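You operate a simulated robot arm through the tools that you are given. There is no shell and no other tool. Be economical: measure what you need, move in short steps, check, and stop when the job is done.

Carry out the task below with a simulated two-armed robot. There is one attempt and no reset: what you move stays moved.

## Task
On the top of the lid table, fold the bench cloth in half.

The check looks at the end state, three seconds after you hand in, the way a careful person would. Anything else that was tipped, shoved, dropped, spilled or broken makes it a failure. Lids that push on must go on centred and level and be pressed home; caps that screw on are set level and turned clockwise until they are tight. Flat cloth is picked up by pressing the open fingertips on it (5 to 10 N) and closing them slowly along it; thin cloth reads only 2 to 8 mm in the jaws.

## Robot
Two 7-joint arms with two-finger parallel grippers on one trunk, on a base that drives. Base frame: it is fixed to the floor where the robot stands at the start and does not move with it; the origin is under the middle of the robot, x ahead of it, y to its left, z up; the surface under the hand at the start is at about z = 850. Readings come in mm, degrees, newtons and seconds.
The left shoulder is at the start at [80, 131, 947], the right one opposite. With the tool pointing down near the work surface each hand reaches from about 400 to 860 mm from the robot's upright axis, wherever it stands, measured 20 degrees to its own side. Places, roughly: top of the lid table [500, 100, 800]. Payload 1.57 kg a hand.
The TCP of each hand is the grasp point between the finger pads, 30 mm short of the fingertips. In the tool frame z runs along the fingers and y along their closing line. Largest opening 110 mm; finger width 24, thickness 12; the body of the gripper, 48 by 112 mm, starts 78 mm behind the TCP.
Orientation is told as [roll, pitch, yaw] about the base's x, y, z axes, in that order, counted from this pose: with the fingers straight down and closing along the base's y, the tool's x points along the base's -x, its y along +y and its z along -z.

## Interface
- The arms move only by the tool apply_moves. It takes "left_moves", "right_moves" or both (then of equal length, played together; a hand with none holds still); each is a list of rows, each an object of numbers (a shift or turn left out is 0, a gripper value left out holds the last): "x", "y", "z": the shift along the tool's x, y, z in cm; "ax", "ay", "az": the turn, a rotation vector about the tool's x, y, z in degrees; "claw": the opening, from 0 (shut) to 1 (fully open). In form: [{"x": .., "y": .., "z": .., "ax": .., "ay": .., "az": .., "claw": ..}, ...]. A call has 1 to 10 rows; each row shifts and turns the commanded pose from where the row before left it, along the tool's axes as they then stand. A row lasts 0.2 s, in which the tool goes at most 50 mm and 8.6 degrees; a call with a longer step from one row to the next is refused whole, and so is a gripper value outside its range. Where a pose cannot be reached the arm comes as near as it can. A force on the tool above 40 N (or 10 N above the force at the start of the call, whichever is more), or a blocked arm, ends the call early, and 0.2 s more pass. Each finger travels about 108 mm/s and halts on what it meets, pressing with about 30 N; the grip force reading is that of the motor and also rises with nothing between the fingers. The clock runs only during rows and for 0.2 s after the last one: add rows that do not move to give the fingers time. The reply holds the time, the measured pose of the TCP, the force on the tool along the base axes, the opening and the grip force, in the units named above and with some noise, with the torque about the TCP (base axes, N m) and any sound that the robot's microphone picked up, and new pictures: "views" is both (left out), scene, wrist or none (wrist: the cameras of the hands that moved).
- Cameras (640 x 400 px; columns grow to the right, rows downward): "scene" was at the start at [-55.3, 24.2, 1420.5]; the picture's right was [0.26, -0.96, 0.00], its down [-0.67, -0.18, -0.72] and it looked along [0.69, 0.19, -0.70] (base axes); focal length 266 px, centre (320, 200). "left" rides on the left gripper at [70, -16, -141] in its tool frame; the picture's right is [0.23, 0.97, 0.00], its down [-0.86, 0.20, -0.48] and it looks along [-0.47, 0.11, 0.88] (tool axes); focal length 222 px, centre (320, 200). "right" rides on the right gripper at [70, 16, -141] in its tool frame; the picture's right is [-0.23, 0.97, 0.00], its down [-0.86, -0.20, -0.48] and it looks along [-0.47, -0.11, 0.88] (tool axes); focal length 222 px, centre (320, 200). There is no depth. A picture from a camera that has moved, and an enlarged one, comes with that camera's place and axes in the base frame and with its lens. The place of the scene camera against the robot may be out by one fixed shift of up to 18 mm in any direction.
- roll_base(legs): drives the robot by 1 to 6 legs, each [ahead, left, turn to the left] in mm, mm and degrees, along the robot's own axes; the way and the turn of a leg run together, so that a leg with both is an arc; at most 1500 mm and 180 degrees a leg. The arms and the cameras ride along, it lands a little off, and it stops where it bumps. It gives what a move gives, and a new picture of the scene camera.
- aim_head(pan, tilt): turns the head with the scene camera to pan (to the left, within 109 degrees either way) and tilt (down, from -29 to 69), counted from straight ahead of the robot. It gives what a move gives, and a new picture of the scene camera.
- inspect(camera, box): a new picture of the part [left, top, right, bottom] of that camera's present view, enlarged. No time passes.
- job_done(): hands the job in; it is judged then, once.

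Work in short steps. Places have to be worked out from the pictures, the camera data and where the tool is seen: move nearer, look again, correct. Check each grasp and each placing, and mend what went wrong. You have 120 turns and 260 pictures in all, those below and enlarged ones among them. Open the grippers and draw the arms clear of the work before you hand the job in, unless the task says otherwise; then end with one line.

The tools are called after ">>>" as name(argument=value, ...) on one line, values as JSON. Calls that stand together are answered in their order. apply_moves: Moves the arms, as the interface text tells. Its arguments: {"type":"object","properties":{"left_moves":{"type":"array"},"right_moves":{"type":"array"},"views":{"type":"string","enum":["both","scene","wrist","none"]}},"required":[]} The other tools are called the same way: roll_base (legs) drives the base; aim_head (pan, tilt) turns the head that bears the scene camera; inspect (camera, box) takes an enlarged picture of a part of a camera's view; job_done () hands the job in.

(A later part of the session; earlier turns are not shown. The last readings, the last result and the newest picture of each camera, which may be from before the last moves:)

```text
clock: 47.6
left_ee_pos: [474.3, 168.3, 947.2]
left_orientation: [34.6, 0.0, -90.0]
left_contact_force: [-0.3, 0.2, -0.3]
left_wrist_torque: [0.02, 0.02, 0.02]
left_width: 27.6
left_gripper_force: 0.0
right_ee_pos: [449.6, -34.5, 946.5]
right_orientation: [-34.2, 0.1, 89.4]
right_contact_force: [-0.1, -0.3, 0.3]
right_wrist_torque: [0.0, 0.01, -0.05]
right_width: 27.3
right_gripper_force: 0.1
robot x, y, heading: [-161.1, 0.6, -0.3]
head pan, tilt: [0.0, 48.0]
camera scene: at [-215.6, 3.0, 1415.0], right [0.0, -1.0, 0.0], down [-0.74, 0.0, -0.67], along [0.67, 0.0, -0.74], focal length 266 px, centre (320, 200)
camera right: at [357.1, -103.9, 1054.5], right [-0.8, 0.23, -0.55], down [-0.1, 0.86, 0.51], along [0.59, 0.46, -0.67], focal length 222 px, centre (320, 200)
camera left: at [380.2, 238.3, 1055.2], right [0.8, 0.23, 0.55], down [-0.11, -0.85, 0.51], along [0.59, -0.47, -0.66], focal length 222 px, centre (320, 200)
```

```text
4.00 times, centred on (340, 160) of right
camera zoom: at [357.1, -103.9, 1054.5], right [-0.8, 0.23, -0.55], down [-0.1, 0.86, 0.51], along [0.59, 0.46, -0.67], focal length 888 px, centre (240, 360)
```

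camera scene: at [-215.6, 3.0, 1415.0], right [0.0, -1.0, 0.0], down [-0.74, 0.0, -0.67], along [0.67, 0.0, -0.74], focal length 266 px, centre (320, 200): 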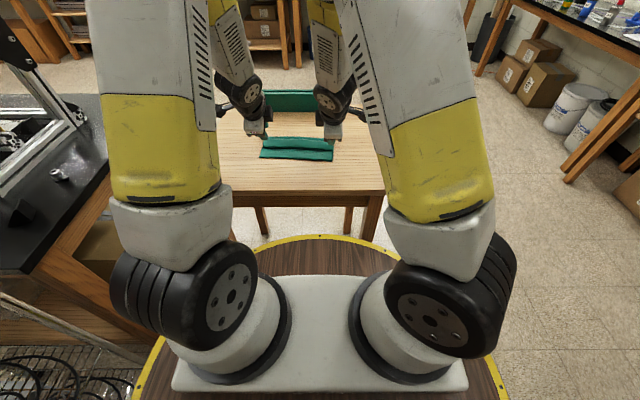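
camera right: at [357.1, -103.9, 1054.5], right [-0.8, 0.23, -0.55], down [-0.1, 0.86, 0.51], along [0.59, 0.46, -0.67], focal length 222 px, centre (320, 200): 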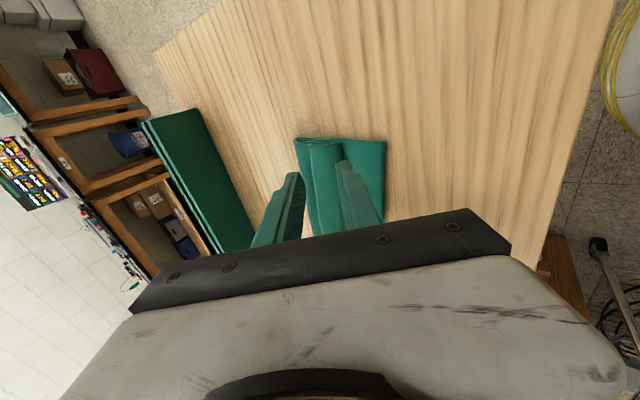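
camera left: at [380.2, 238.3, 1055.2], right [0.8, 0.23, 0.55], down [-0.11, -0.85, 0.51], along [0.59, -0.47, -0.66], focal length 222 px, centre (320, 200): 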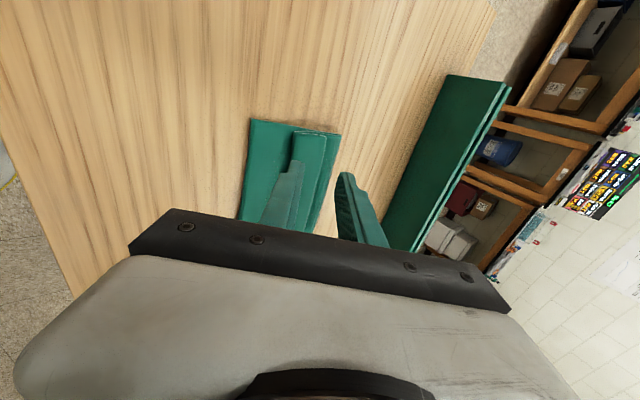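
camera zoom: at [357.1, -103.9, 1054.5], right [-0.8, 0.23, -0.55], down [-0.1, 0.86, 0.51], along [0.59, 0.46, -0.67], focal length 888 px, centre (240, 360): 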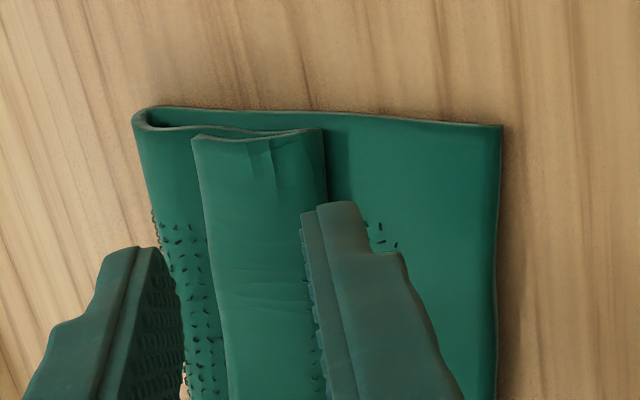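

The hem is about 37 mm wide, its free edge at x≈516 (right) to 533 (left), and rolled out it would reach the near edge well. I bring closed, upright fingers above the hem near its free edge, to drag it over lightly.

>>> apply_moves(left_moves=[{"ax": 8.6, "claw": 0}, {"ax": 8.6}, {"ax": 8.6}, {"ax": 8.6}, {"y": 2.4, "x": -1.4}, {"y": 2.4, "x": -1.4}, {"z": 1.5}, {"z": 1.5}, {}], right_moves=[{"ax": -8.6, "claw": 0}, {"ax": -8.6}, {"ax": -8.6}, {"ax": -8.4}, {"y": -2.75, "x": -1.7}, {"y": -2.75, "x": -1.7}, {"z": 1.5}, {"z": 1.5}, {}], views="wrist")

>>> inspect(camera="scene", box=[230, 90, 370, 180])

```text
clock: 49.6
left_ee_pos: [524.5, 137.9, 917.4]
left_orientation: [0.4, -0.1, -90.1]
left_contact_force: [0.2, 0.3, 1.1]
left_wrist_torque: [0.0, 0.0, -0.02]
left_width: 0.0
left_gripper_force: 21.4
right_ee_pos: [505.9, -1.8, 918.1]
right_orientation: [-0.2, 0.0, 89.6]
right_contact_force: [-0.1, 0.3, 1.0]
right_wrist_torque: [-0.02, 0.0, -0.04]
right_width: 0.0
right_gripper_force: 21.4
robot x, y, heading: [-159.6, -0.5, -0.2]
head pan, tilt: [0.0, 48.0]
camera right: at [491.1, -70.1, 1057.9], right [-0.97, 0.23, 0.0], down [0.2, 0.86, 0.48], along [0.11, 0.46, -0.88], focal length 222 px, centre (320, 200)
camera left: at [506.6, 207.4, 1058.3], right [0.97, 0.23, 0.0], down [0.2, -0.85, 0.48], along [0.11, -0.47, -0.88], focal length 222 px, centre (320, 200)
```

right: 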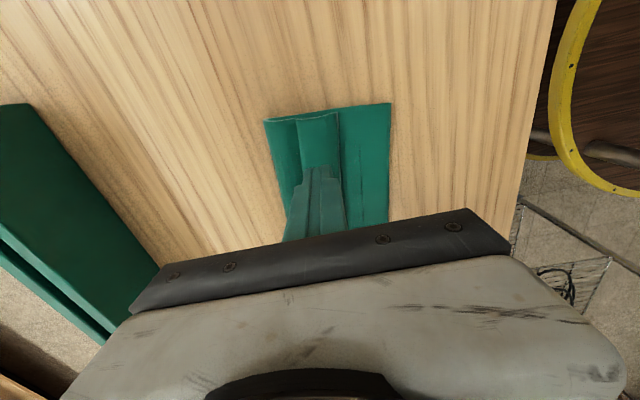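
left: 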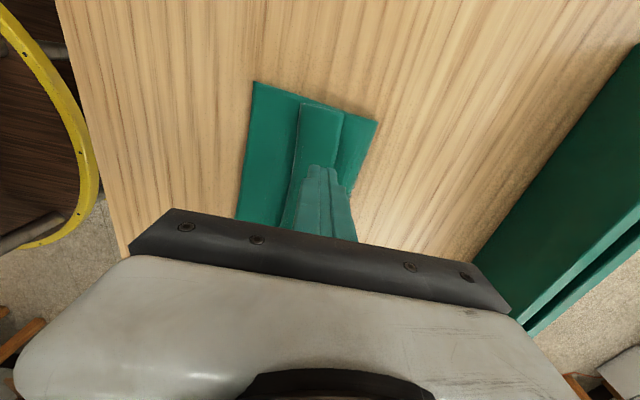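

```text
4.44 times, centred on (300, 135) of scene
camera zoom: at [-215.6, 2.9, 1415.0], right [0.0, -1.0, 0.0], down [-0.74, 0.0, -0.67], along [0.67, 0.0, -0.74], focal length 1184 px, centre (409, 489)
```

zoom: 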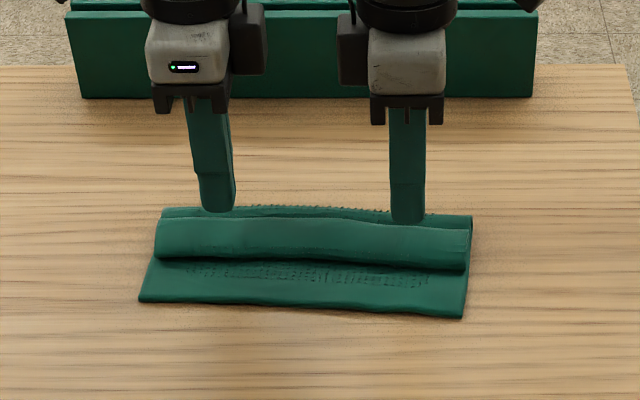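

Positions confirm. I lower slowly to touch the hem.

>>> apply_moves(left_moves=[{"z": 0.6}, {"z": 0.5}, {"z": 0.4}, {"z": 0.3}, {}], right_moves=[{"z": 0.6}, {"z": 0.5}, {"z": 0.4}, {"z": 0.3}, {}], views="none")

```text
clock: 50.8
left_ee_pos: [523.7, 139.0, 898.7]
left_orientation: [0.3, -0.1, -90.0]
left_contact_force: [-0.4, 0.4, -0.3]
left_wrist_torque: [-0.03, -0.03, 0.02]
left_width: 0.1
left_gripper_force: 21.0
right_ee_pos: [507.4, -1.6, 898.5]
right_orientation: [-0.1, 0.2, 89.7]
right_contact_force: [0.7, -0.3, -0.4]
right_wrist_torque: [-0.02, -0.04, 0.02]
right_width: 0.1
right_gripper_force: 21.6
robot x, y, heading: [-157.6, -2.1, -0.2]
head pan, tilt: [0.0, 48.0]
```

No contact yet at tip z≈869. I go on in finer steps.

>>> apply_moves(left_moves=[{"z": 0.3}, {"z": 0.2}, {"z": 0.15}, {}], right_moves=[{"z": 0.3}, {"z": 0.2}, {"z": 0.15}, {}], views="none")

```text
clock: 51.8
left_ee_pos: [522.5, 138.0, 891.5]
left_orientation: [0.3, -0.1, -90.1]
left_contact_force: [0.7, 0.0, 2.1]
left_wrist_torque: [0.01, -0.03, 0.03]
left_width: 0.3
left_gripper_force: 21.2
right_ee_pos: [507.6, -0.6, 892.9]
right_orientation: [-0.1, 0.0, 89.6]
right_contact_force: [0.1, -0.1, 1.6]
right_wrist_torque: [0.01, -0.03, 0.01]
right_width: 0.0
right_gripper_force: 21.1
robot x, y, heading: [-155.6, 6.0, -0.3]
head pan, tilt: [0.0, 48.0]
```

Light contact at about 2 N. I press slightly more and drag 30 mm toward the near edge.

>>> apply_moves(left_moves=[{"z": 0.1}, {"y": -0.4}, {"y": -0.4}, {"y": -0.4}, {"y": -0.4}, {"y": -0.5}, {"y": -0.5}, {"y": -0.5}], right_moves=[{"z": 0.1}, {"y": 0.4}, {"y": 0.4}, {"y": 0.4}, {"y": 0.4}, {"y": 0.5}, {"y": 0.5}, {"y": 0.5}], views="wrist")

>>> inspect(camera="scene", box=[230, 90, 370, 180])

```text
clock: 53.6
left_ee_pos: [490.1, 140.6, 891.5]
left_orientation: [0.3, -0.1, -89.9]
left_contact_force: [0.6, -1.2, 3.7]
left_wrist_torque: [-0.04, -0.04, -0.01]
left_width: 0.1
left_gripper_force: 21.4
right_ee_pos: [477.2, -0.1, 890.3]
right_orientation: [-0.1, 0.1, 89.7]
right_contact_force: [2.2, 0.8, 3.9]
right_wrist_torque: [0.01, -0.04, 0.02]
right_width: 0.1
right_gripper_force: 21.4
robot x, y, heading: [-158.6, 1.9, -0.0]
head pan, tilt: [0.0, 48.0]
camera right: at [460.7, -68.6, 1030.6], right [-0.97, 0.23, 0.0], down [0.2, 0.85, 0.48], along [0.11, 0.46, -0.88], focal length 222 px, centre (320, 200)
camera left: at [473.8, 209.5, 1032.2], right [0.97, 0.23, 0.0], down [0.2, -0.85, 0.48], along [0.11, -0.47, -0.88], focal length 222 px, centre (320, 200)
```

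right: 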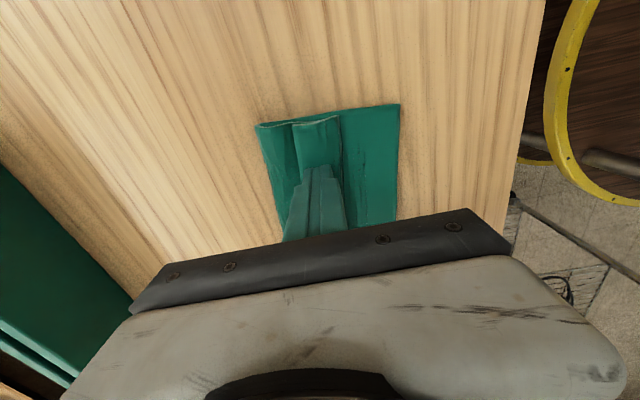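
left: 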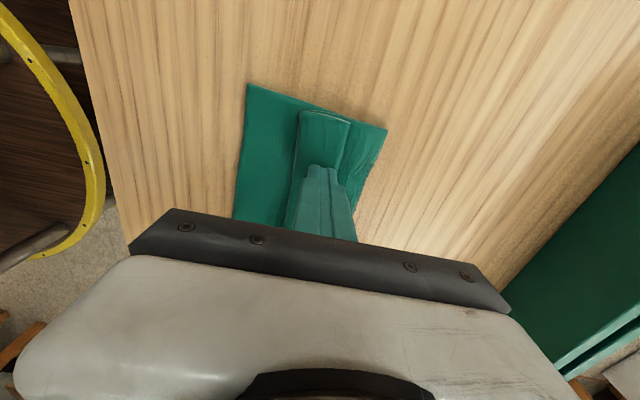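

```text
4.44 times, centred on (300, 135) of scene
camera zoom: at [-215.7, 2.9, 1415.0], right [0.0, -1.0, 0.0], down [-0.74, 0.0, -0.67], along [0.67, 0.0, -0.74], focal length 1184 px, centre (409, 489)
```

zoom: 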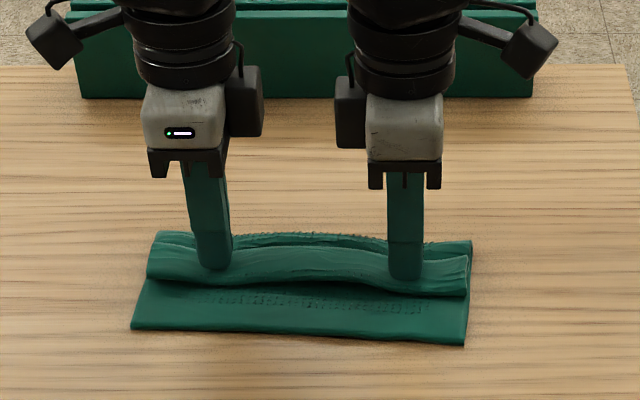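

Dragging moved the whole cloth about 25 mm without unrolling the hem. Instead I'll push the hem's free edge from its far side with open fingers, so I lift clear and turn both hands back to close along y.

>>> apply_moves(left_moves=[{"z": -3}, {"z": -4}, {"z": -3, "y": 2}, {"az": -8.5, "claw": 0.69}, {"az": -8.5}, {"az": -8.5}, {"az": -8.5}, {"az": -8.5}, {"az": -8.5}], right_moves=[{"z": -3}, {"z": -4, "x": 2}, {"z": -3, "x": 2, "y": -2}, {"az": 8.5, "claw": 0.69}, {"az": 8.5}, {"az": 8.5}, {"az": 8.5}, {"az": 8.5}, {"az": 8.5}], views="none")

>>> apply_moves(left_moves=[{"az": -8.5}, {"az": -8.5}, {"az": -8.6}, {"az": -8.6}, {}, {}], right_moves=[{"az": 8.6}, {"az": 8.6}, {"az": 8.6}, {"az": 8.6}, {"az": 8.6}, {}], views="both")

>>> inspect(camera="scene", box=[230, 90, 370, 180])

```text
clock: 55.6
left_ee_pos: [511.9, 141.3, 991.3]
left_orientation: [0.1, -0.3, -38.8]
left_contact_force: [1.3, -0.2, 0.4]
left_wrist_torque: [0.03, 0.0, 0.0]
left_width: 75.7
left_gripper_force: 0.0
right_ee_pos: [496.4, -39.6, 992.0]
right_orientation: [-0.2, 0.0, 38.5]
right_contact_force: [0.2, 0.3, -0.1]
right_wrist_torque: [0.02, -0.02, -0.02]
right_width: 76.0
right_gripper_force: 0.0
robot x, y, heading: [-159.5, 0.2, -0.2]
head pan, tilt: [0.0, 48.0]
```

```text
clock: 57.0
left_ee_pos: [512.1, 138.6, 991.3]
left_orientation: [-0.1, -0.4, -4.7]
left_contact_force: [-0.4, -0.3, -0.3]
left_wrist_torque: [0.0, -0.02, 0.02]
left_width: 75.9
left_gripper_force: 0.1
right_ee_pos: [496.0, -40.1, 991.8]
right_orientation: [-0.1, -0.2, -4.5]
right_contact_force: [-0.5, 0.2, -0.3]
right_wrist_torque: [0.01, 0.0, -0.01]
right_width: 75.7
right_gripper_force: 0.0
robot x, y, heading: [-159.8, 2.9, -0.2]
head pan, tilt: [0.0, 48.0]
camera scene: at [-215.6, 2.9, 1415.0], right [0.0, -1.0, 0.0], down [-0.74, 0.0, -0.67], along [0.67, 0.0, -0.74], focal length 266 px, centre (320, 200)
camera right: at [427.9, -17.7, 1130.9], right [0.3, 0.95, 0.0], down [0.84, -0.26, 0.48], along [0.46, -0.15, -0.88], focal length 222 px, centre (320, 200)
camera left: at [439.6, 128.4, 1132.5], right [-0.15, 0.99, 0.0], down [0.87, 0.13, 0.48], along [0.48, 0.07, -0.88], focal length 222 px, centre (320, 200)
```

scene: 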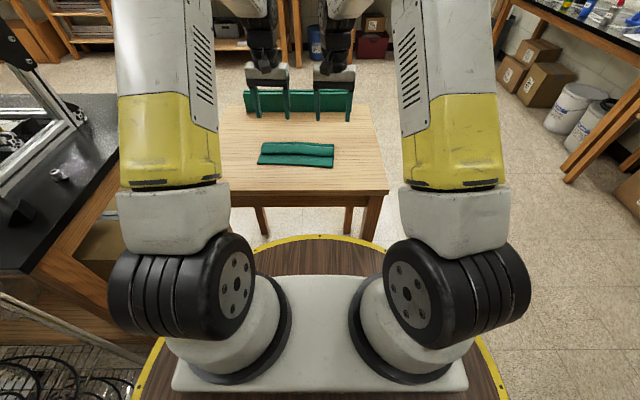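
right: 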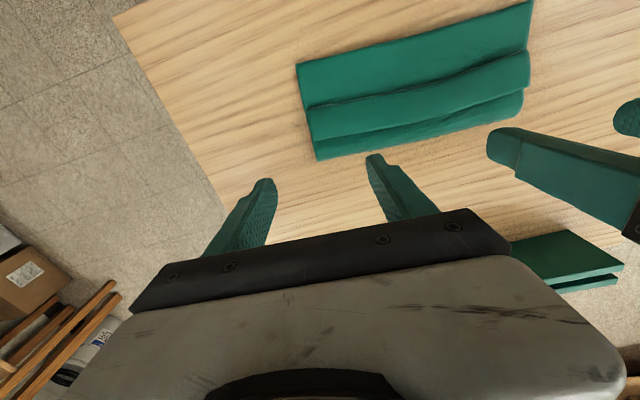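
left: 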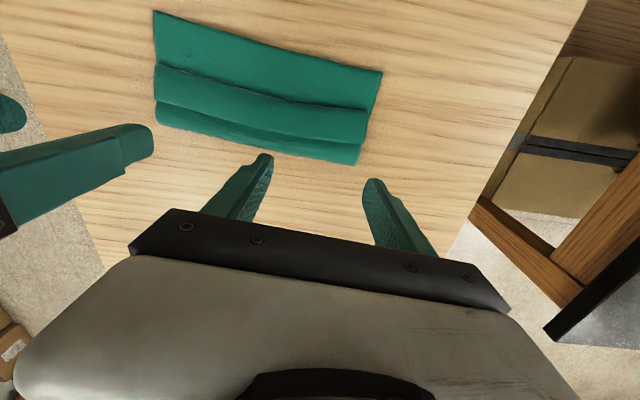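

```text
4.44 times, centred on (300, 135) of scene
camera zoom: at [-215.6, 2.9, 1415.0], right [0.0, -1.0, 0.0], down [-0.74, 0.0, -0.67], along [0.67, 0.0, -0.74], focal length 1184 px, centre (409, 489)
```

zoom: 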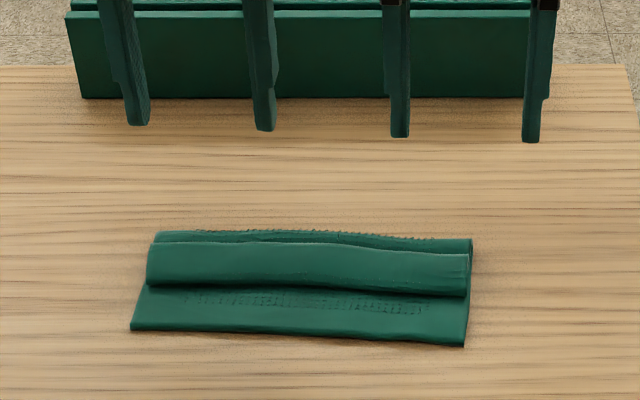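

Hands are clear and the cloth is fully visible. I enlarge the wrist views to locate the hem's free edge.

>>> inspect(camera="right", box=[290, 0, 540, 160])

>>> inspect(camera="left", box=[140, 0, 400, 170])

```text
2.50 times, centred on (415, 80) of right
camera zoom: at [427.9, -17.7, 1130.9], right [0.3, 0.95, 0.0], down [0.84, -0.26, 0.48], along [0.46, -0.15, -0.88], focal length 555 px, centre (82, 500)
```

zoom: 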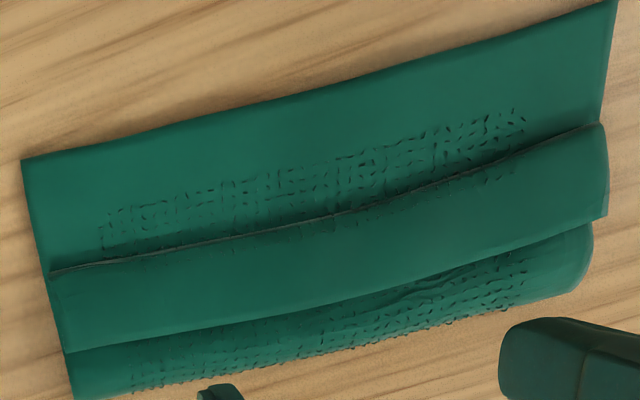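

```text
2.35 times, centred on (270, 85) of left
camera zoom: at [439.6, 128.4, 1132.5], right [-0.15, 0.99, 0.0], down [0.87, 0.13, 0.48], along [0.48, 0.07, -0.88], focal length 523 px, centre (438, 471)
```

zoom: 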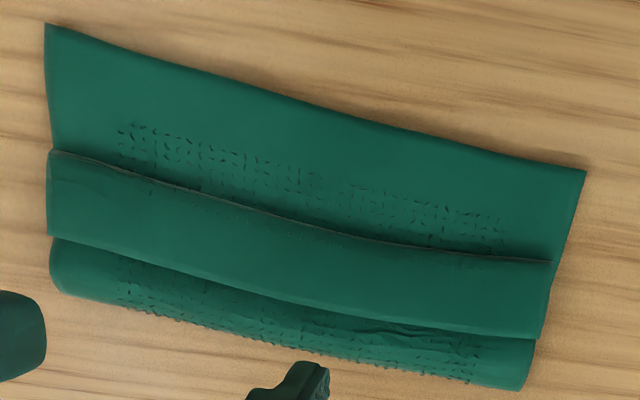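

The free edge runs from about (488,-46) to (501,190), bowing about 10 mm further in the middle. I line up the four fingers just behind it and come down close to the main layer.

>>> apply_moves(left_moves=[{"x": -0.75, "y": -0.6, "z": 1}, {"az": -7, "z": 2}, {"z": 2}, {"z": 2}, {"z": 1.5}, {}], right_moves=[{"x": -1.34, "y": 4.7, "z": 1}, {"az": 4.9, "z": 2}, {"z": 2}, {"z": 2}, {"z": 1.5}, {}], views="both")

>>> inspect(camera="scene", box=[230, 90, 370, 180])

```text
clock: 58.4
left_ee_pos: [518.5, 134.4, 904.9]
left_orientation: [0.0, -0.3, 2.3]
left_contact_force: [-0.9, 0.7, 0.0]
left_wrist_torque: [0.01, 0.01, -0.01]
left_width: 75.8
left_gripper_force: 0.1
right_ee_pos: [511.3, 5.6, 905.1]
right_orientation: [-0.1, -0.1, -9.3]
right_contact_force: [-0.9, -0.4, 0.1]
right_wrist_torque: [0.0, -0.01, 0.03]
right_width: 76.0
right_gripper_force: 0.0
robot x, y, heading: [-157.1, 1.1, -0.4]
head pan, tilt: [0.0, 48.0]
camera scene: at [-215.6, 3.0, 1415.0], right [0.0, -1.0, 0.0], down [-0.74, 0.0, -0.67], along [0.67, 0.0, -0.74], focal length 266 px, centre (320, 200)
camera right: at [446.2, 33.3, 1045.0], right [0.38, 0.92, 0.0], down [0.81, -0.33, 0.48], along [0.44, -0.18, -0.88], focal length 222 px, centre (320, 200)
camera left: at [448.7, 114.2, 1046.9], right [-0.27, 0.96, 0.0], down [0.84, 0.23, 0.48], along [0.47, 0.13, -0.88], focal length 222 px, centre (320, 200)
```

scene: 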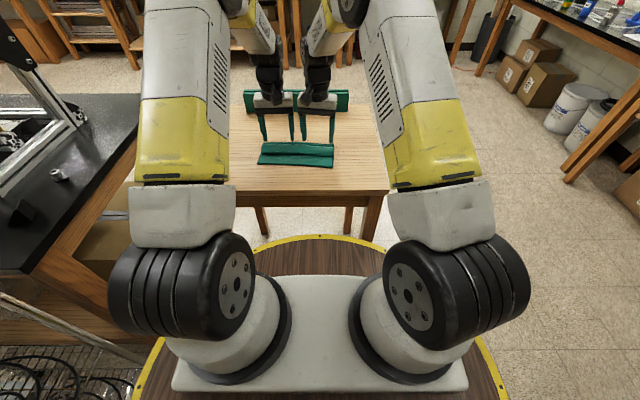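
right: 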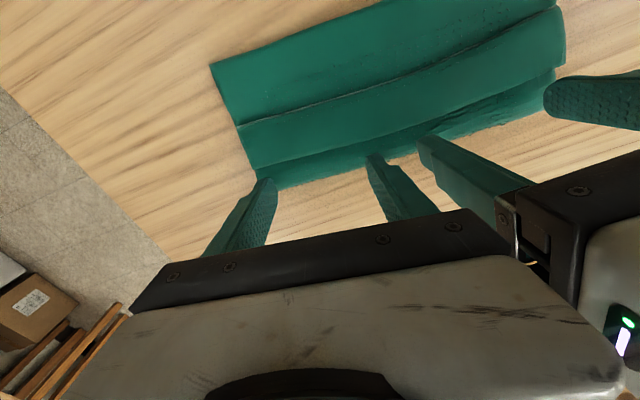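
left: 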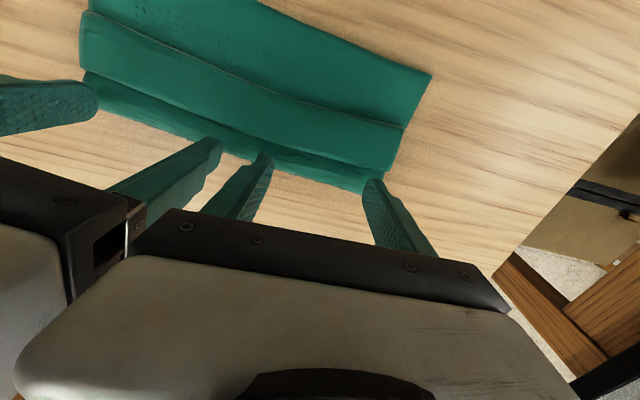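

```text
4.44 times, centred on (300, 135) of scene
camera zoom: at [-215.6, 3.0, 1415.0], right [0.0, -1.0, 0.0], down [-0.74, 0.0, -0.67], along [0.67, 0.0, -0.74], focal length 1184 px, centre (409, 489)
```

zoom: 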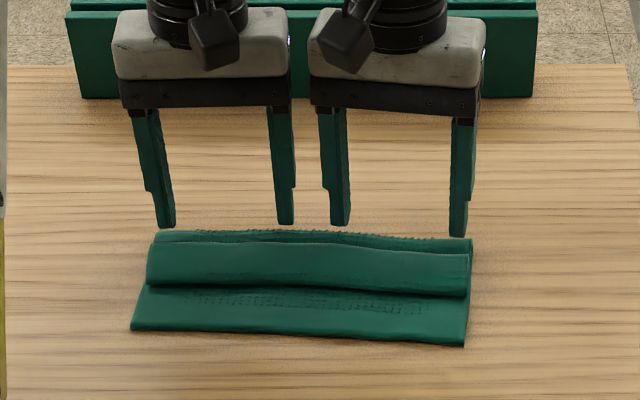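

The four fingers stand just behind the free edge. I lower to near-contact with the main layer.

>>> apply_moves(left_moves=[{"z": 0.8}, {"z": 0.5}, {"z": 0.3}, {}], right_moves=[{"z": 0.8}, {"z": 0.5}, {"z": 0.3}, {}], views="wrist")

>>> inspect(camera="scene", box=[240, 110, 350, 180])

```text
clock: 59.4
left_ee_pos: [520.5, 132.8, 890.0]
left_orientation: [-0.1, -0.3, 2.2]
left_contact_force: [-0.1, 0.6, 1.0]
left_wrist_torque: [-0.01, 0.04, 0.01]
left_width: 75.9
left_gripper_force: 0.1
right_ee_pos: [511.8, 5.5, 890.3]
right_orientation: [-0.1, -0.1, -9.3]
right_contact_force: [0.2, 1.1, 0.3]
right_wrist_torque: [0.0, -0.01, 0.01]
right_width: 75.8
right_gripper_force: 0.0
robot x, y, heading: [-157.0, 3.3, -0.1]
head pan, tilt: [0.0, 48.0]
camera right: at [446.3, 33.8, 1029.8], right [0.38, 0.92, 0.0], down [0.81, -0.33, 0.48], along [0.44, -0.18, -0.88], focal length 222 px, centre (320, 200)
camera left: at [449.4, 113.8, 1031.0], right [-0.27, 0.96, 0.0], down [0.84, 0.23, 0.48], along [0.47, 0.13, -0.88], focal length 222 px, centre (320, 200)
```

right: 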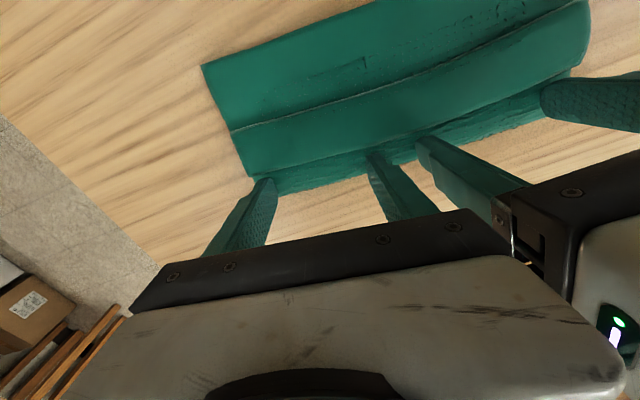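
left: 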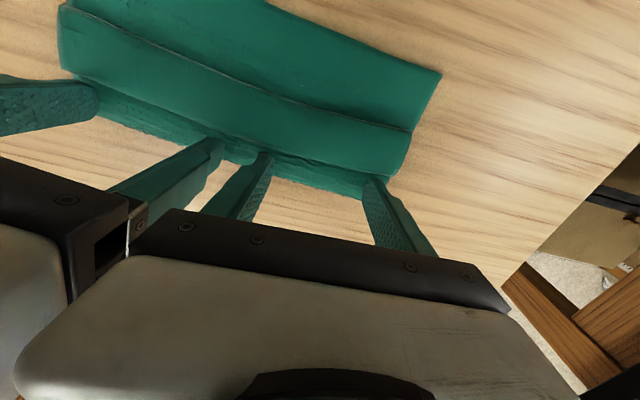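

```text
5.71 times, centred on (295, 145) of scene
camera zoom: at [-215.7, 2.9, 1415.0], right [0.0, -1.0, 0.0], down [-0.74, 0.0, -0.67], along [0.67, 0.0, -0.74], focal length 1522 px, centre (463, 514)
```

zoom: 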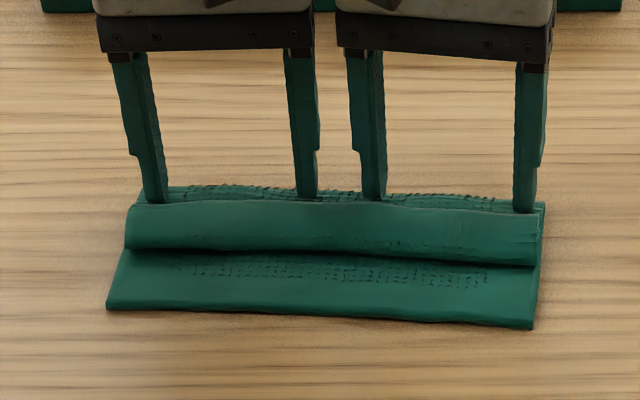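

All four fingertips rest just behind the free edge with almost no load. I push toward the near edge by 28 mm.

>>> apply_moves(left_moves=[{"x": 0.4, "y": 0.02}, {"x": 0.4, "y": 0.02}, {"x": 0.4, "y": 0.02}, {"x": 0.4, "y": 0.02}, {"x": 0.4, "y": 0.02}, {"x": 0.4, "y": 0.02}, {"x": 0.4, "y": 0.02}], right_moves=[{"x": 0.39, "y": -0.065}, {"x": 0.39, "y": -0.065}, {"x": 0.39, "y": -0.065}, {"x": 0.39, "y": -0.065}, {"x": 0.39, "y": -0.065}, {"x": 0.39, "y": -0.065}, {"x": 0.39, "y": -0.065}], views="wrist")

>>> inspect(camera="scene", box=[240, 110, 350, 180])

```text
clock: 61.0
left_ee_pos: [490.8, 132.3, 889.2]
left_orientation: [-0.1, -0.3, 2.2]
left_contact_force: [-0.5, -0.4, 1.0]
left_wrist_torque: [0.01, 0.02, -0.02]
left_width: 75.9
left_gripper_force: 0.0
right_ee_pos: [484.7, 3.8, 889.8]
right_orientation: [-0.1, -0.1, -9.2]
right_contact_force: [0.3, -0.5, 0.7]
right_wrist_torque: [-0.01, 0.04, 0.02]
right_width: 75.8
right_gripper_force: 0.1
robot x, y, heading: [-159.8, 0.1, -0.1]
head pan, tilt: [0.0, 48.0]
camera right: at [418.5, 32.3, 1029.3], right [0.38, 0.92, 0.0], down [0.81, -0.33, 0.48], along [0.44, -0.18, -0.88], focal length 222 px, centre (320, 200)
camera left: at [419.8, 113.3, 1031.7], right [-0.27, 0.96, 0.0], down [0.84, 0.23, 0.48], along [0.47, 0.13, -0.88], focal length 222 px, centre (320, 200)
```

right: 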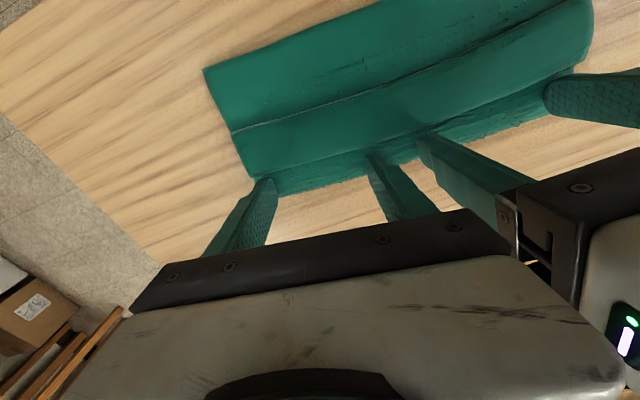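
left: 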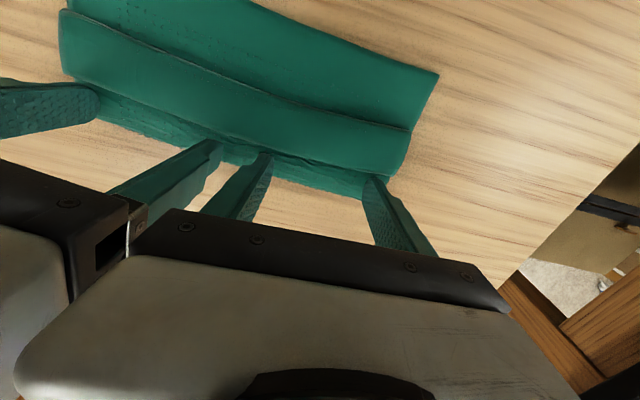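

```text
5.71 times, centred on (295, 145) of scene
camera zoom: at [-215.5, 3.0, 1415.0], right [0.0, -1.0, 0.0], down [-0.74, 0.0, -0.67], along [0.67, 0.0, -0.74], focal length 1522 px, centre (463, 514)
```

zoom: 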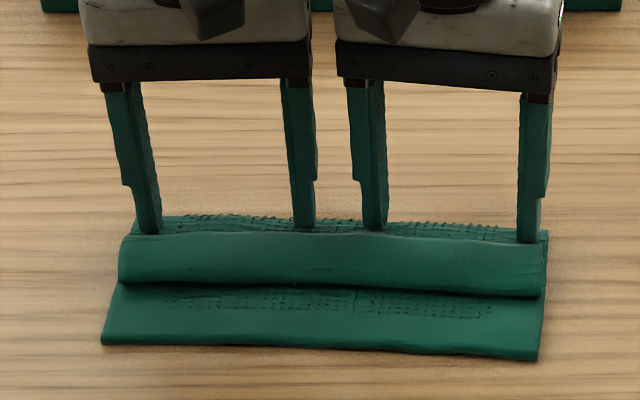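

The whole cloth slides on the table, so the hem can't be pushed open. Instead I'll pinch the hem's two free corners with both hands, barely overlapping the edge, and carry it over. I lift off and line up.

>>> apply_moves(left_moves=[{"x": -0.5, "z": -1}, {"z": -4}, {"az": 5.2, "claw": 0.3}, {"x": 0.73, "y": 1.25}, {"x": 1.23, "y": 1.25}, {}], right_moves=[{"x": -0.5, "z": -1}, {"z": -4}, {"az": -6.2, "claw": 0.3}, {"x": 0.92, "y": -1.24}, {"x": 1.42, "y": -1.24}, {}], views="wrist")

>>> inspect(camera="scene", box=[240, 110, 350, 180])

```text
clock: 62.4
left_ee_pos: [476.6, 160.7, 940.7]
left_orientation: [-0.1, -0.3, -3.0]
left_contact_force: [0.7, -0.2, -0.1]
left_wrist_torque: [0.0, 0.0, -0.02]
left_width: 32.9
left_gripper_force: 0.0
right_ee_pos: [468.7, -20.1, 940.1]
right_orientation: [-0.1, -0.1, -2.9]
right_contact_force: [-0.3, -0.3, -0.4]
right_wrist_torque: [-0.03, -0.01, -0.02]
right_width: 33.1
right_gripper_force: 0.1
robot x, y, heading: [-162.6, -0.9, -0.3]
head pan, tilt: [0.0, 48.0]
camera right: at [398.8, 0.9, 1079.9], right [0.28, 0.96, 0.0], down [0.84, -0.24, 0.48], along [0.46, -0.14, -0.88], focal length 222 px, centre (320, 200)
camera left: at [405.8, 147.6, 1082.2], right [-0.18, 0.98, 0.0], down [0.86, 0.16, 0.48], along [0.48, 0.08, -0.88], focal length 222 px, centre (320, 200)
```

right: 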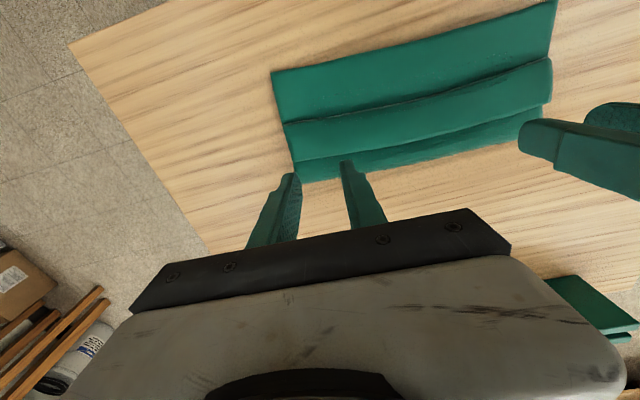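
left: 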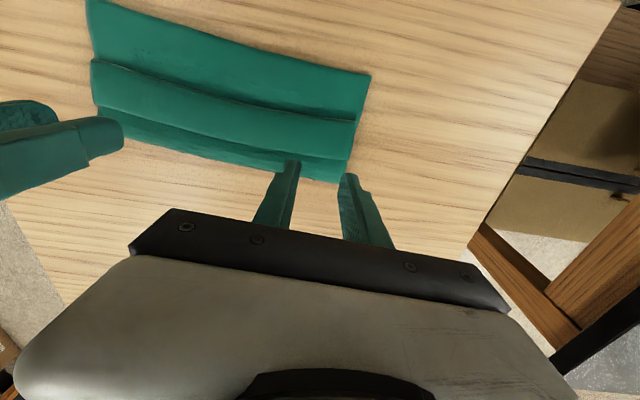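

```text
5.71 times, centred on (295, 145) of scene
camera zoom: at [-215.6, 3.0, 1415.0], right [0.0, -1.0, 0.0], down [-0.74, 0.0, -0.67], along [0.67, 0.0, -0.74], focal length 1522 px, centre (463, 514)
```

zoom: 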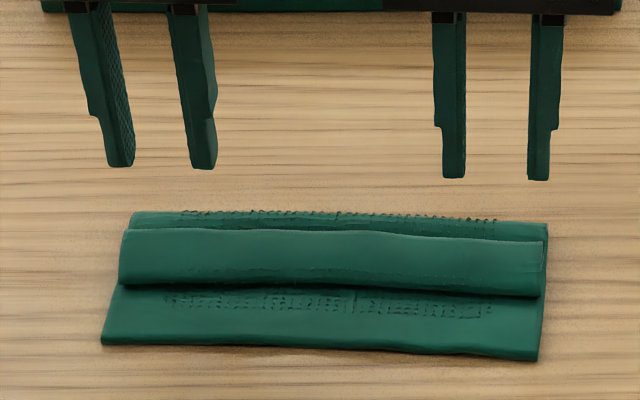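

Free edge of the hem: about (462,-44) to (466,189). I shift slightly so each finger pair overlaps the edge by about 12 mm, then lower to contact.

>>> apply_moves(left_moves=[{"x": 1.1, "y": -0.4}, {"z": 2}, {"z": 1.5}, {"z": 0.7}, {"z": 0.4}, {"z": 0.3}, {}], right_moves=[{"x": 0.7, "y": 0.7}, {"z": 2}, {"z": 1.5}, {"z": 0.7}, {"z": 0.4}, {"z": 0.3}, {}], views="wrist")

>>> inspect(camera="scene", box=[240, 110, 350, 180])

```text
clock: 64.0
left_ee_pos: [466.4, 156.7, 892.3]
left_orientation: [-0.1, -0.2, -3.0]
left_contact_force: [-0.5, 1.0, 3.3]
left_wrist_torque: [0.04, 0.01, 0.0]
left_width: 32.8
left_gripper_force: 0.0
right_ee_pos: [458.9, -11.7, 892.9]
right_orientation: [-0.1, -0.1, -3.0]
right_contact_force: [1.0, -1.4, 2.6]
right_wrist_torque: [0.01, -0.02, 0.02]
right_width: 33.2
right_gripper_force: 0.2
robot x, y, heading: [-158.3, 2.0, -0.5]
head pan, tilt: [0.0, 48.0]
camera right: at [390.4, 9.1, 1031.8], right [0.28, 0.96, 0.0], down [0.84, -0.24, 0.48], along [0.46, -0.14, -0.88], focal length 222 px, centre (320, 200)
camera left: at [394.5, 143.8, 1033.3], right [-0.18, 0.98, 0.0], down [0.86, 0.16, 0.48], along [0.48, 0.08, -0.88], focal length 222 px, centre (320, 200)
```

right: 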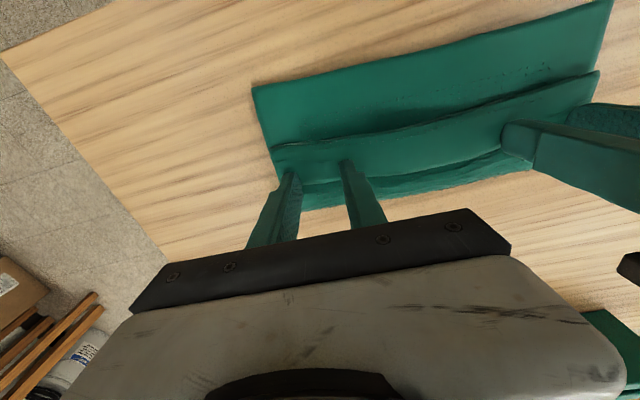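
left: 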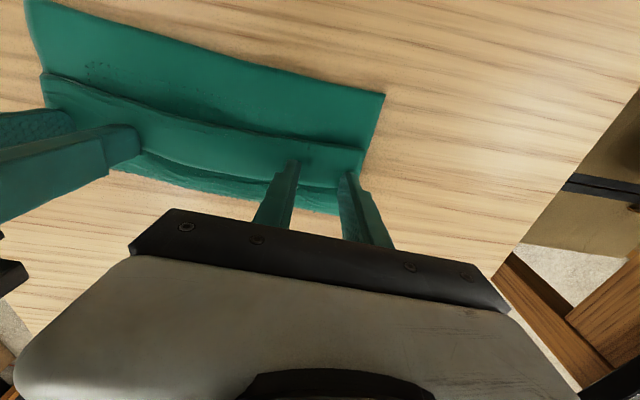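

```text
5.71 times, centred on (295, 145) of scene
camera zoom: at [-215.8, 3.0, 1415.0], right [0.0, -1.0, 0.0], down [-0.74, 0.0, -0.67], along [0.67, 0.0, -0.74], focal length 1522 px, centre (463, 514)
```

zoom: 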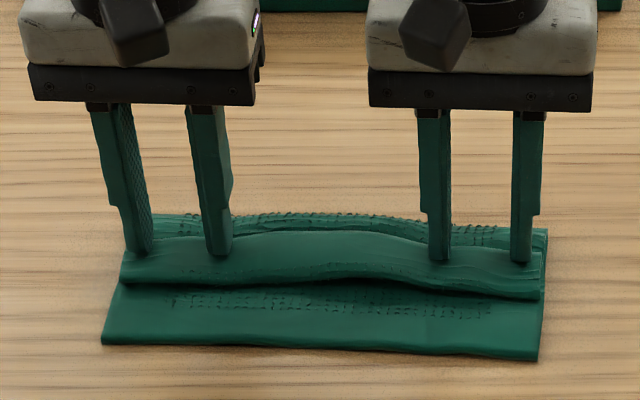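

Fingertips rest on the hem by its free edge at about 3 N. I press up to around 8–10 N.

>>> apply_moves(left_moves=[{"z": 0.2}, {"z": 0.1}, {}], right_moves=[{"z": 0.2}, {"z": 0.1}, {}], views="none")

```text
clock: 64.8
left_ee_pos: [465.8, 155.2, 889.6]
left_orientation: [-0.1, -0.4, -2.9]
left_contact_force: [1.9, 3.1, 9.9]
left_wrist_torque: [0.03, -0.04, -0.01]
left_width: 32.7
left_gripper_force: 0.1
right_ee_pos: [459.9, -11.8, 888.5]
right_orientation: [0.0, -0.2, -3.0]
right_contact_force: [-0.6, 0.9, 13.5]
right_wrist_torque: [0.07, 0.01, -0.01]
right_width: 33.1
right_gripper_force: 0.3
robot x, y, heading: [-159.2, -0.4, -0.2]
head pan, tilt: [0.0, 48.0]
```

About 10 and 13 N now. I close slowly.

>>> apply_moves(left_moves=[{"claw": 0.285}, {"claw": 0.27}, {"claw": 0.255}, {"claw": 0.24}, {"claw": 0.225}, {"claw": 0.21}, {"claw": 0.195}, {"claw": 0.18}, {"claw": 0.165}, {"claw": 0.15}], right_moves=[{"claw": 0.285}, {"claw": 0.27}, {"claw": 0.255}, {"claw": 0.24}, {"claw": 0.225}, {"claw": 0.21}, {"claw": 0.195}, {"claw": 0.18}, {"claw": 0.165}, {"claw": 0.15}], views="none")

>>> apply_moves(left_moves=[{"claw": 0.135}, {"claw": 0.12}, {"claw": 0.105}, {"claw": 0.09}, {"claw": 0.075}, {"claw": 0.06}, {"claw": 0.045}, {"claw": 0.02}, {"claw": 0}, {}], right_moves=[{"claw": 0.135}, {"claw": 0.12}, {"claw": 0.105}, {"claw": 0.09}, {"claw": 0.075}, {"claw": 0.06}, {"claw": 0.045}, {"claw": 0.02}, {"claw": 0}, {}], views="wrist")

>>> inspect(camera="scene", box=[240, 110, 350, 180])

```text
clock: 67.0
left_ee_pos: [466.0, 155.8, 888.1]
left_orientation: [-0.1, -0.3, -2.9]
left_contact_force: [-0.1, 0.1, 11.7]
left_wrist_torque: [0.02, 0.05, -0.03]
left_width: 14.8
left_gripper_force: 0.1
right_ee_pos: [458.6, -12.2, 889.0]
right_orientation: [-0.1, 0.0, -3.2]
right_contact_force: [-0.3, -0.8, 17.3]
right_wrist_torque: [-0.06, 0.02, 0.0]
right_width: 17.2
right_gripper_force: 0.5
robot x, y, heading: [-158.7, -0.4, -0.2]
head pan, tilt: [0.0, 48.0]
```

```text
clock: 69.2
left_ee_pos: [464.3, 155.5, 888.8]
left_orientation: [-0.1, -0.3, -3.0]
left_contact_force: [-1.1, -0.6, 9.5]
left_wrist_torque: [0.01, 0.03, 0.04]
left_width: 0.0
left_gripper_force: 21.4
right_ee_pos: [458.6, -12.7, 888.3]
right_orientation: [-0.1, 0.0, -3.2]
right_contact_force: [0.4, -0.6, 13.9]
right_wrist_torque: [-0.02, 0.01, -0.01]
right_width: 0.0
right_gripper_force: 21.4
robot x, y, heading: [-158.1, 1.2, 0.0]
head pan, tilt: [0.0, 48.0]
camera right: at [390.1, 8.5, 1028.1], right [0.28, 0.96, 0.0], down [0.84, -0.24, 0.48], along [0.46, -0.14, -0.88], focal length 222 px, centre (320, 200)
camera left: at [393.6, 142.3, 1030.4], right [-0.18, 0.98, 0.0], down [0.86, 0.16, 0.48], along [0.48, 0.08, -0.88], focal length 222 px, centre (320, 200)
```

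right: 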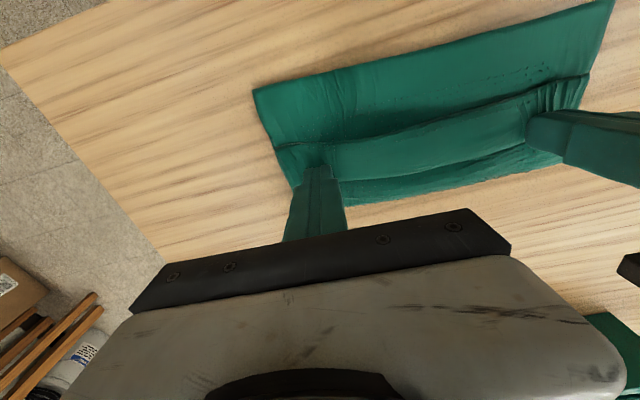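
left: 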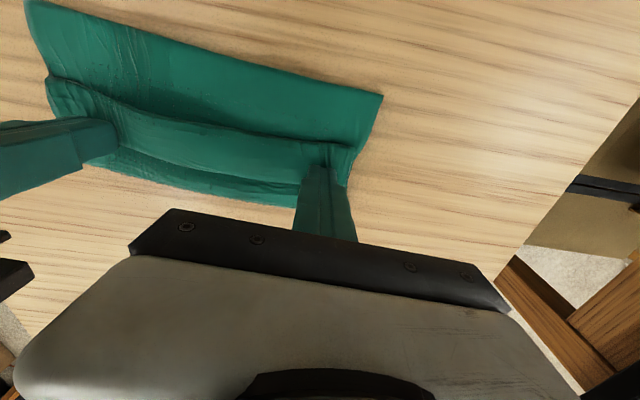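

```text
5.71 times, centred on (295, 145) of scene
camera zoom: at [-216.3, 2.9, 1415.0], right [0.0, -1.0, 0.0], down [-0.74, 0.0, -0.67], along [0.67, 0.0, -0.74], focal length 1522 px, centre (463, 514)
```

zoom: 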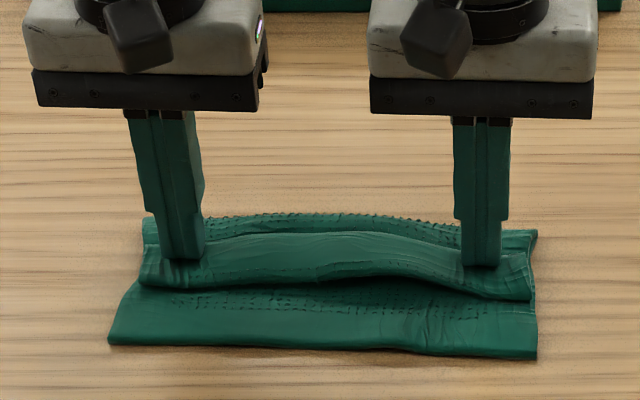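

The pinch slipped (0 mm). I realise a better plan too: once re-gripped by this edge, folding in the other direction keeps the edge flap flat. I lift, open wider and move fully onto the hem strip.

>>> apply_moves(left_moves=[{"z": -2}, {"z": -1.5, "claw": 0.42}, {"x": 1.2, "y": -0.35}, {}], right_moves=[{"z": -2}, {"z": -1.5, "claw": 0.42}, {"x": 1.0, "y": 0.4}, {}], views="wrist")

>>> inspect(camera="scene", box=[240, 110, 350, 180])

```text
clock: 70.2
left_ee_pos: [452.6, 151.5, 922.0]
left_orientation: [-0.1, -0.2, -3.0]
left_contact_force: [-0.4, -0.3, 0.4]
left_wrist_torque: [-0.04, 0.01, 0.01]
left_width: 46.2
left_gripper_force: 0.1
right_ee_pos: [449.4, -7.9, 923.1]
right_orientation: [-0.1, -0.2, -3.1]
right_contact_force: [-0.1, 0.3, -0.8]
right_wrist_torque: [0.01, 0.0, 0.0]
right_width: 46.2
right_gripper_force: 0.1
robot x, y, heading: [-159.4, -1.4, -0.1]
head pan, tilt: [0.0, 48.0]
camera right: at [381.4, 12.6, 1063.2], right [0.28, 0.96, 0.0], down [0.84, -0.24, 0.48], along [0.46, -0.14, -0.88], focal length 222 px, centre (320, 200)
camera left: at [381.5, 139.4, 1064.3], right [-0.18, 0.98, 0.0], down [0.86, 0.16, 0.48], along [0.47, 0.08, -0.88], focal length 222 px, centre (320, 200)
```

right: 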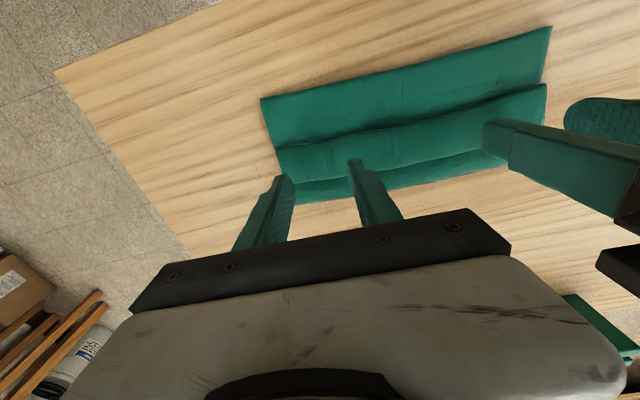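
left: 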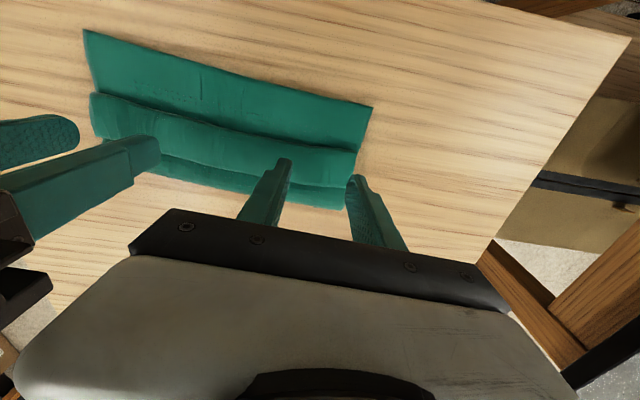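

```text
5.71 times, centred on (295, 145) of scene
camera zoom: at [-215.6, 3.0, 1415.0], right [0.0, -1.0, 0.0], down [-0.74, 0.0, -0.67], along [0.67, 0.0, -0.74], focal length 1522 px, centre (463, 514)
```

zoom: 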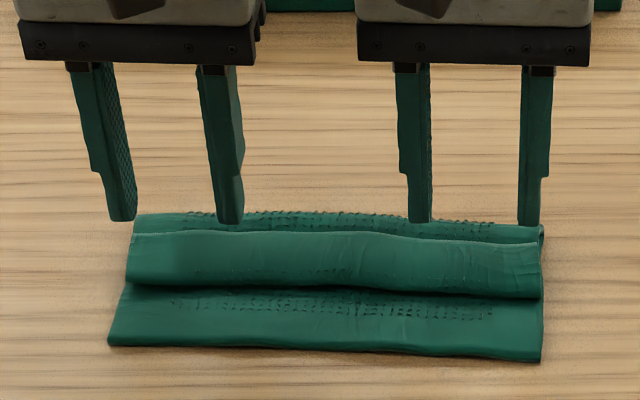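

The cloth relaxed back smooth. Hem strip: x 422–457 on the right, 434–470 on the left. I centre the right hand on it and press both down.

>>> apply_moves(left_moves=[{}, {"z": 1.5}, {"z": 1}, {"z": 0.5}, {"z": 0.2}, {"z": 0.1}, {}], right_moves=[{"x": 0.8}, {"z": 1.5}, {"z": 1}, {"z": 0.5}, {"z": 0.2}, {"z": 0.1}, {}], views="none")

```text
clock: 71.8
left_ee_pos: [453.1, 152.1, 890.6]
left_orientation: [-0.1, -0.3, -2.9]
left_contact_force: [-1.4, 2.7, 5.2]
left_wrist_torque: [0.03, -0.01, 0.01]
left_width: 45.7
left_gripper_force: 0.0
right_ee_pos: [440.1, -8.1, 888.6]
right_orientation: [-0.1, -0.1, -3.1]
right_contact_force: [2.5, 0.2, 7.3]
right_wrist_torque: [-0.04, -0.14, 0.01]
right_width: 46.1
right_gripper_force: 0.1
robot x, y, heading: [-161.5, 1.0, -0.3]
head pan, tilt: [0.0, 48.0]
```

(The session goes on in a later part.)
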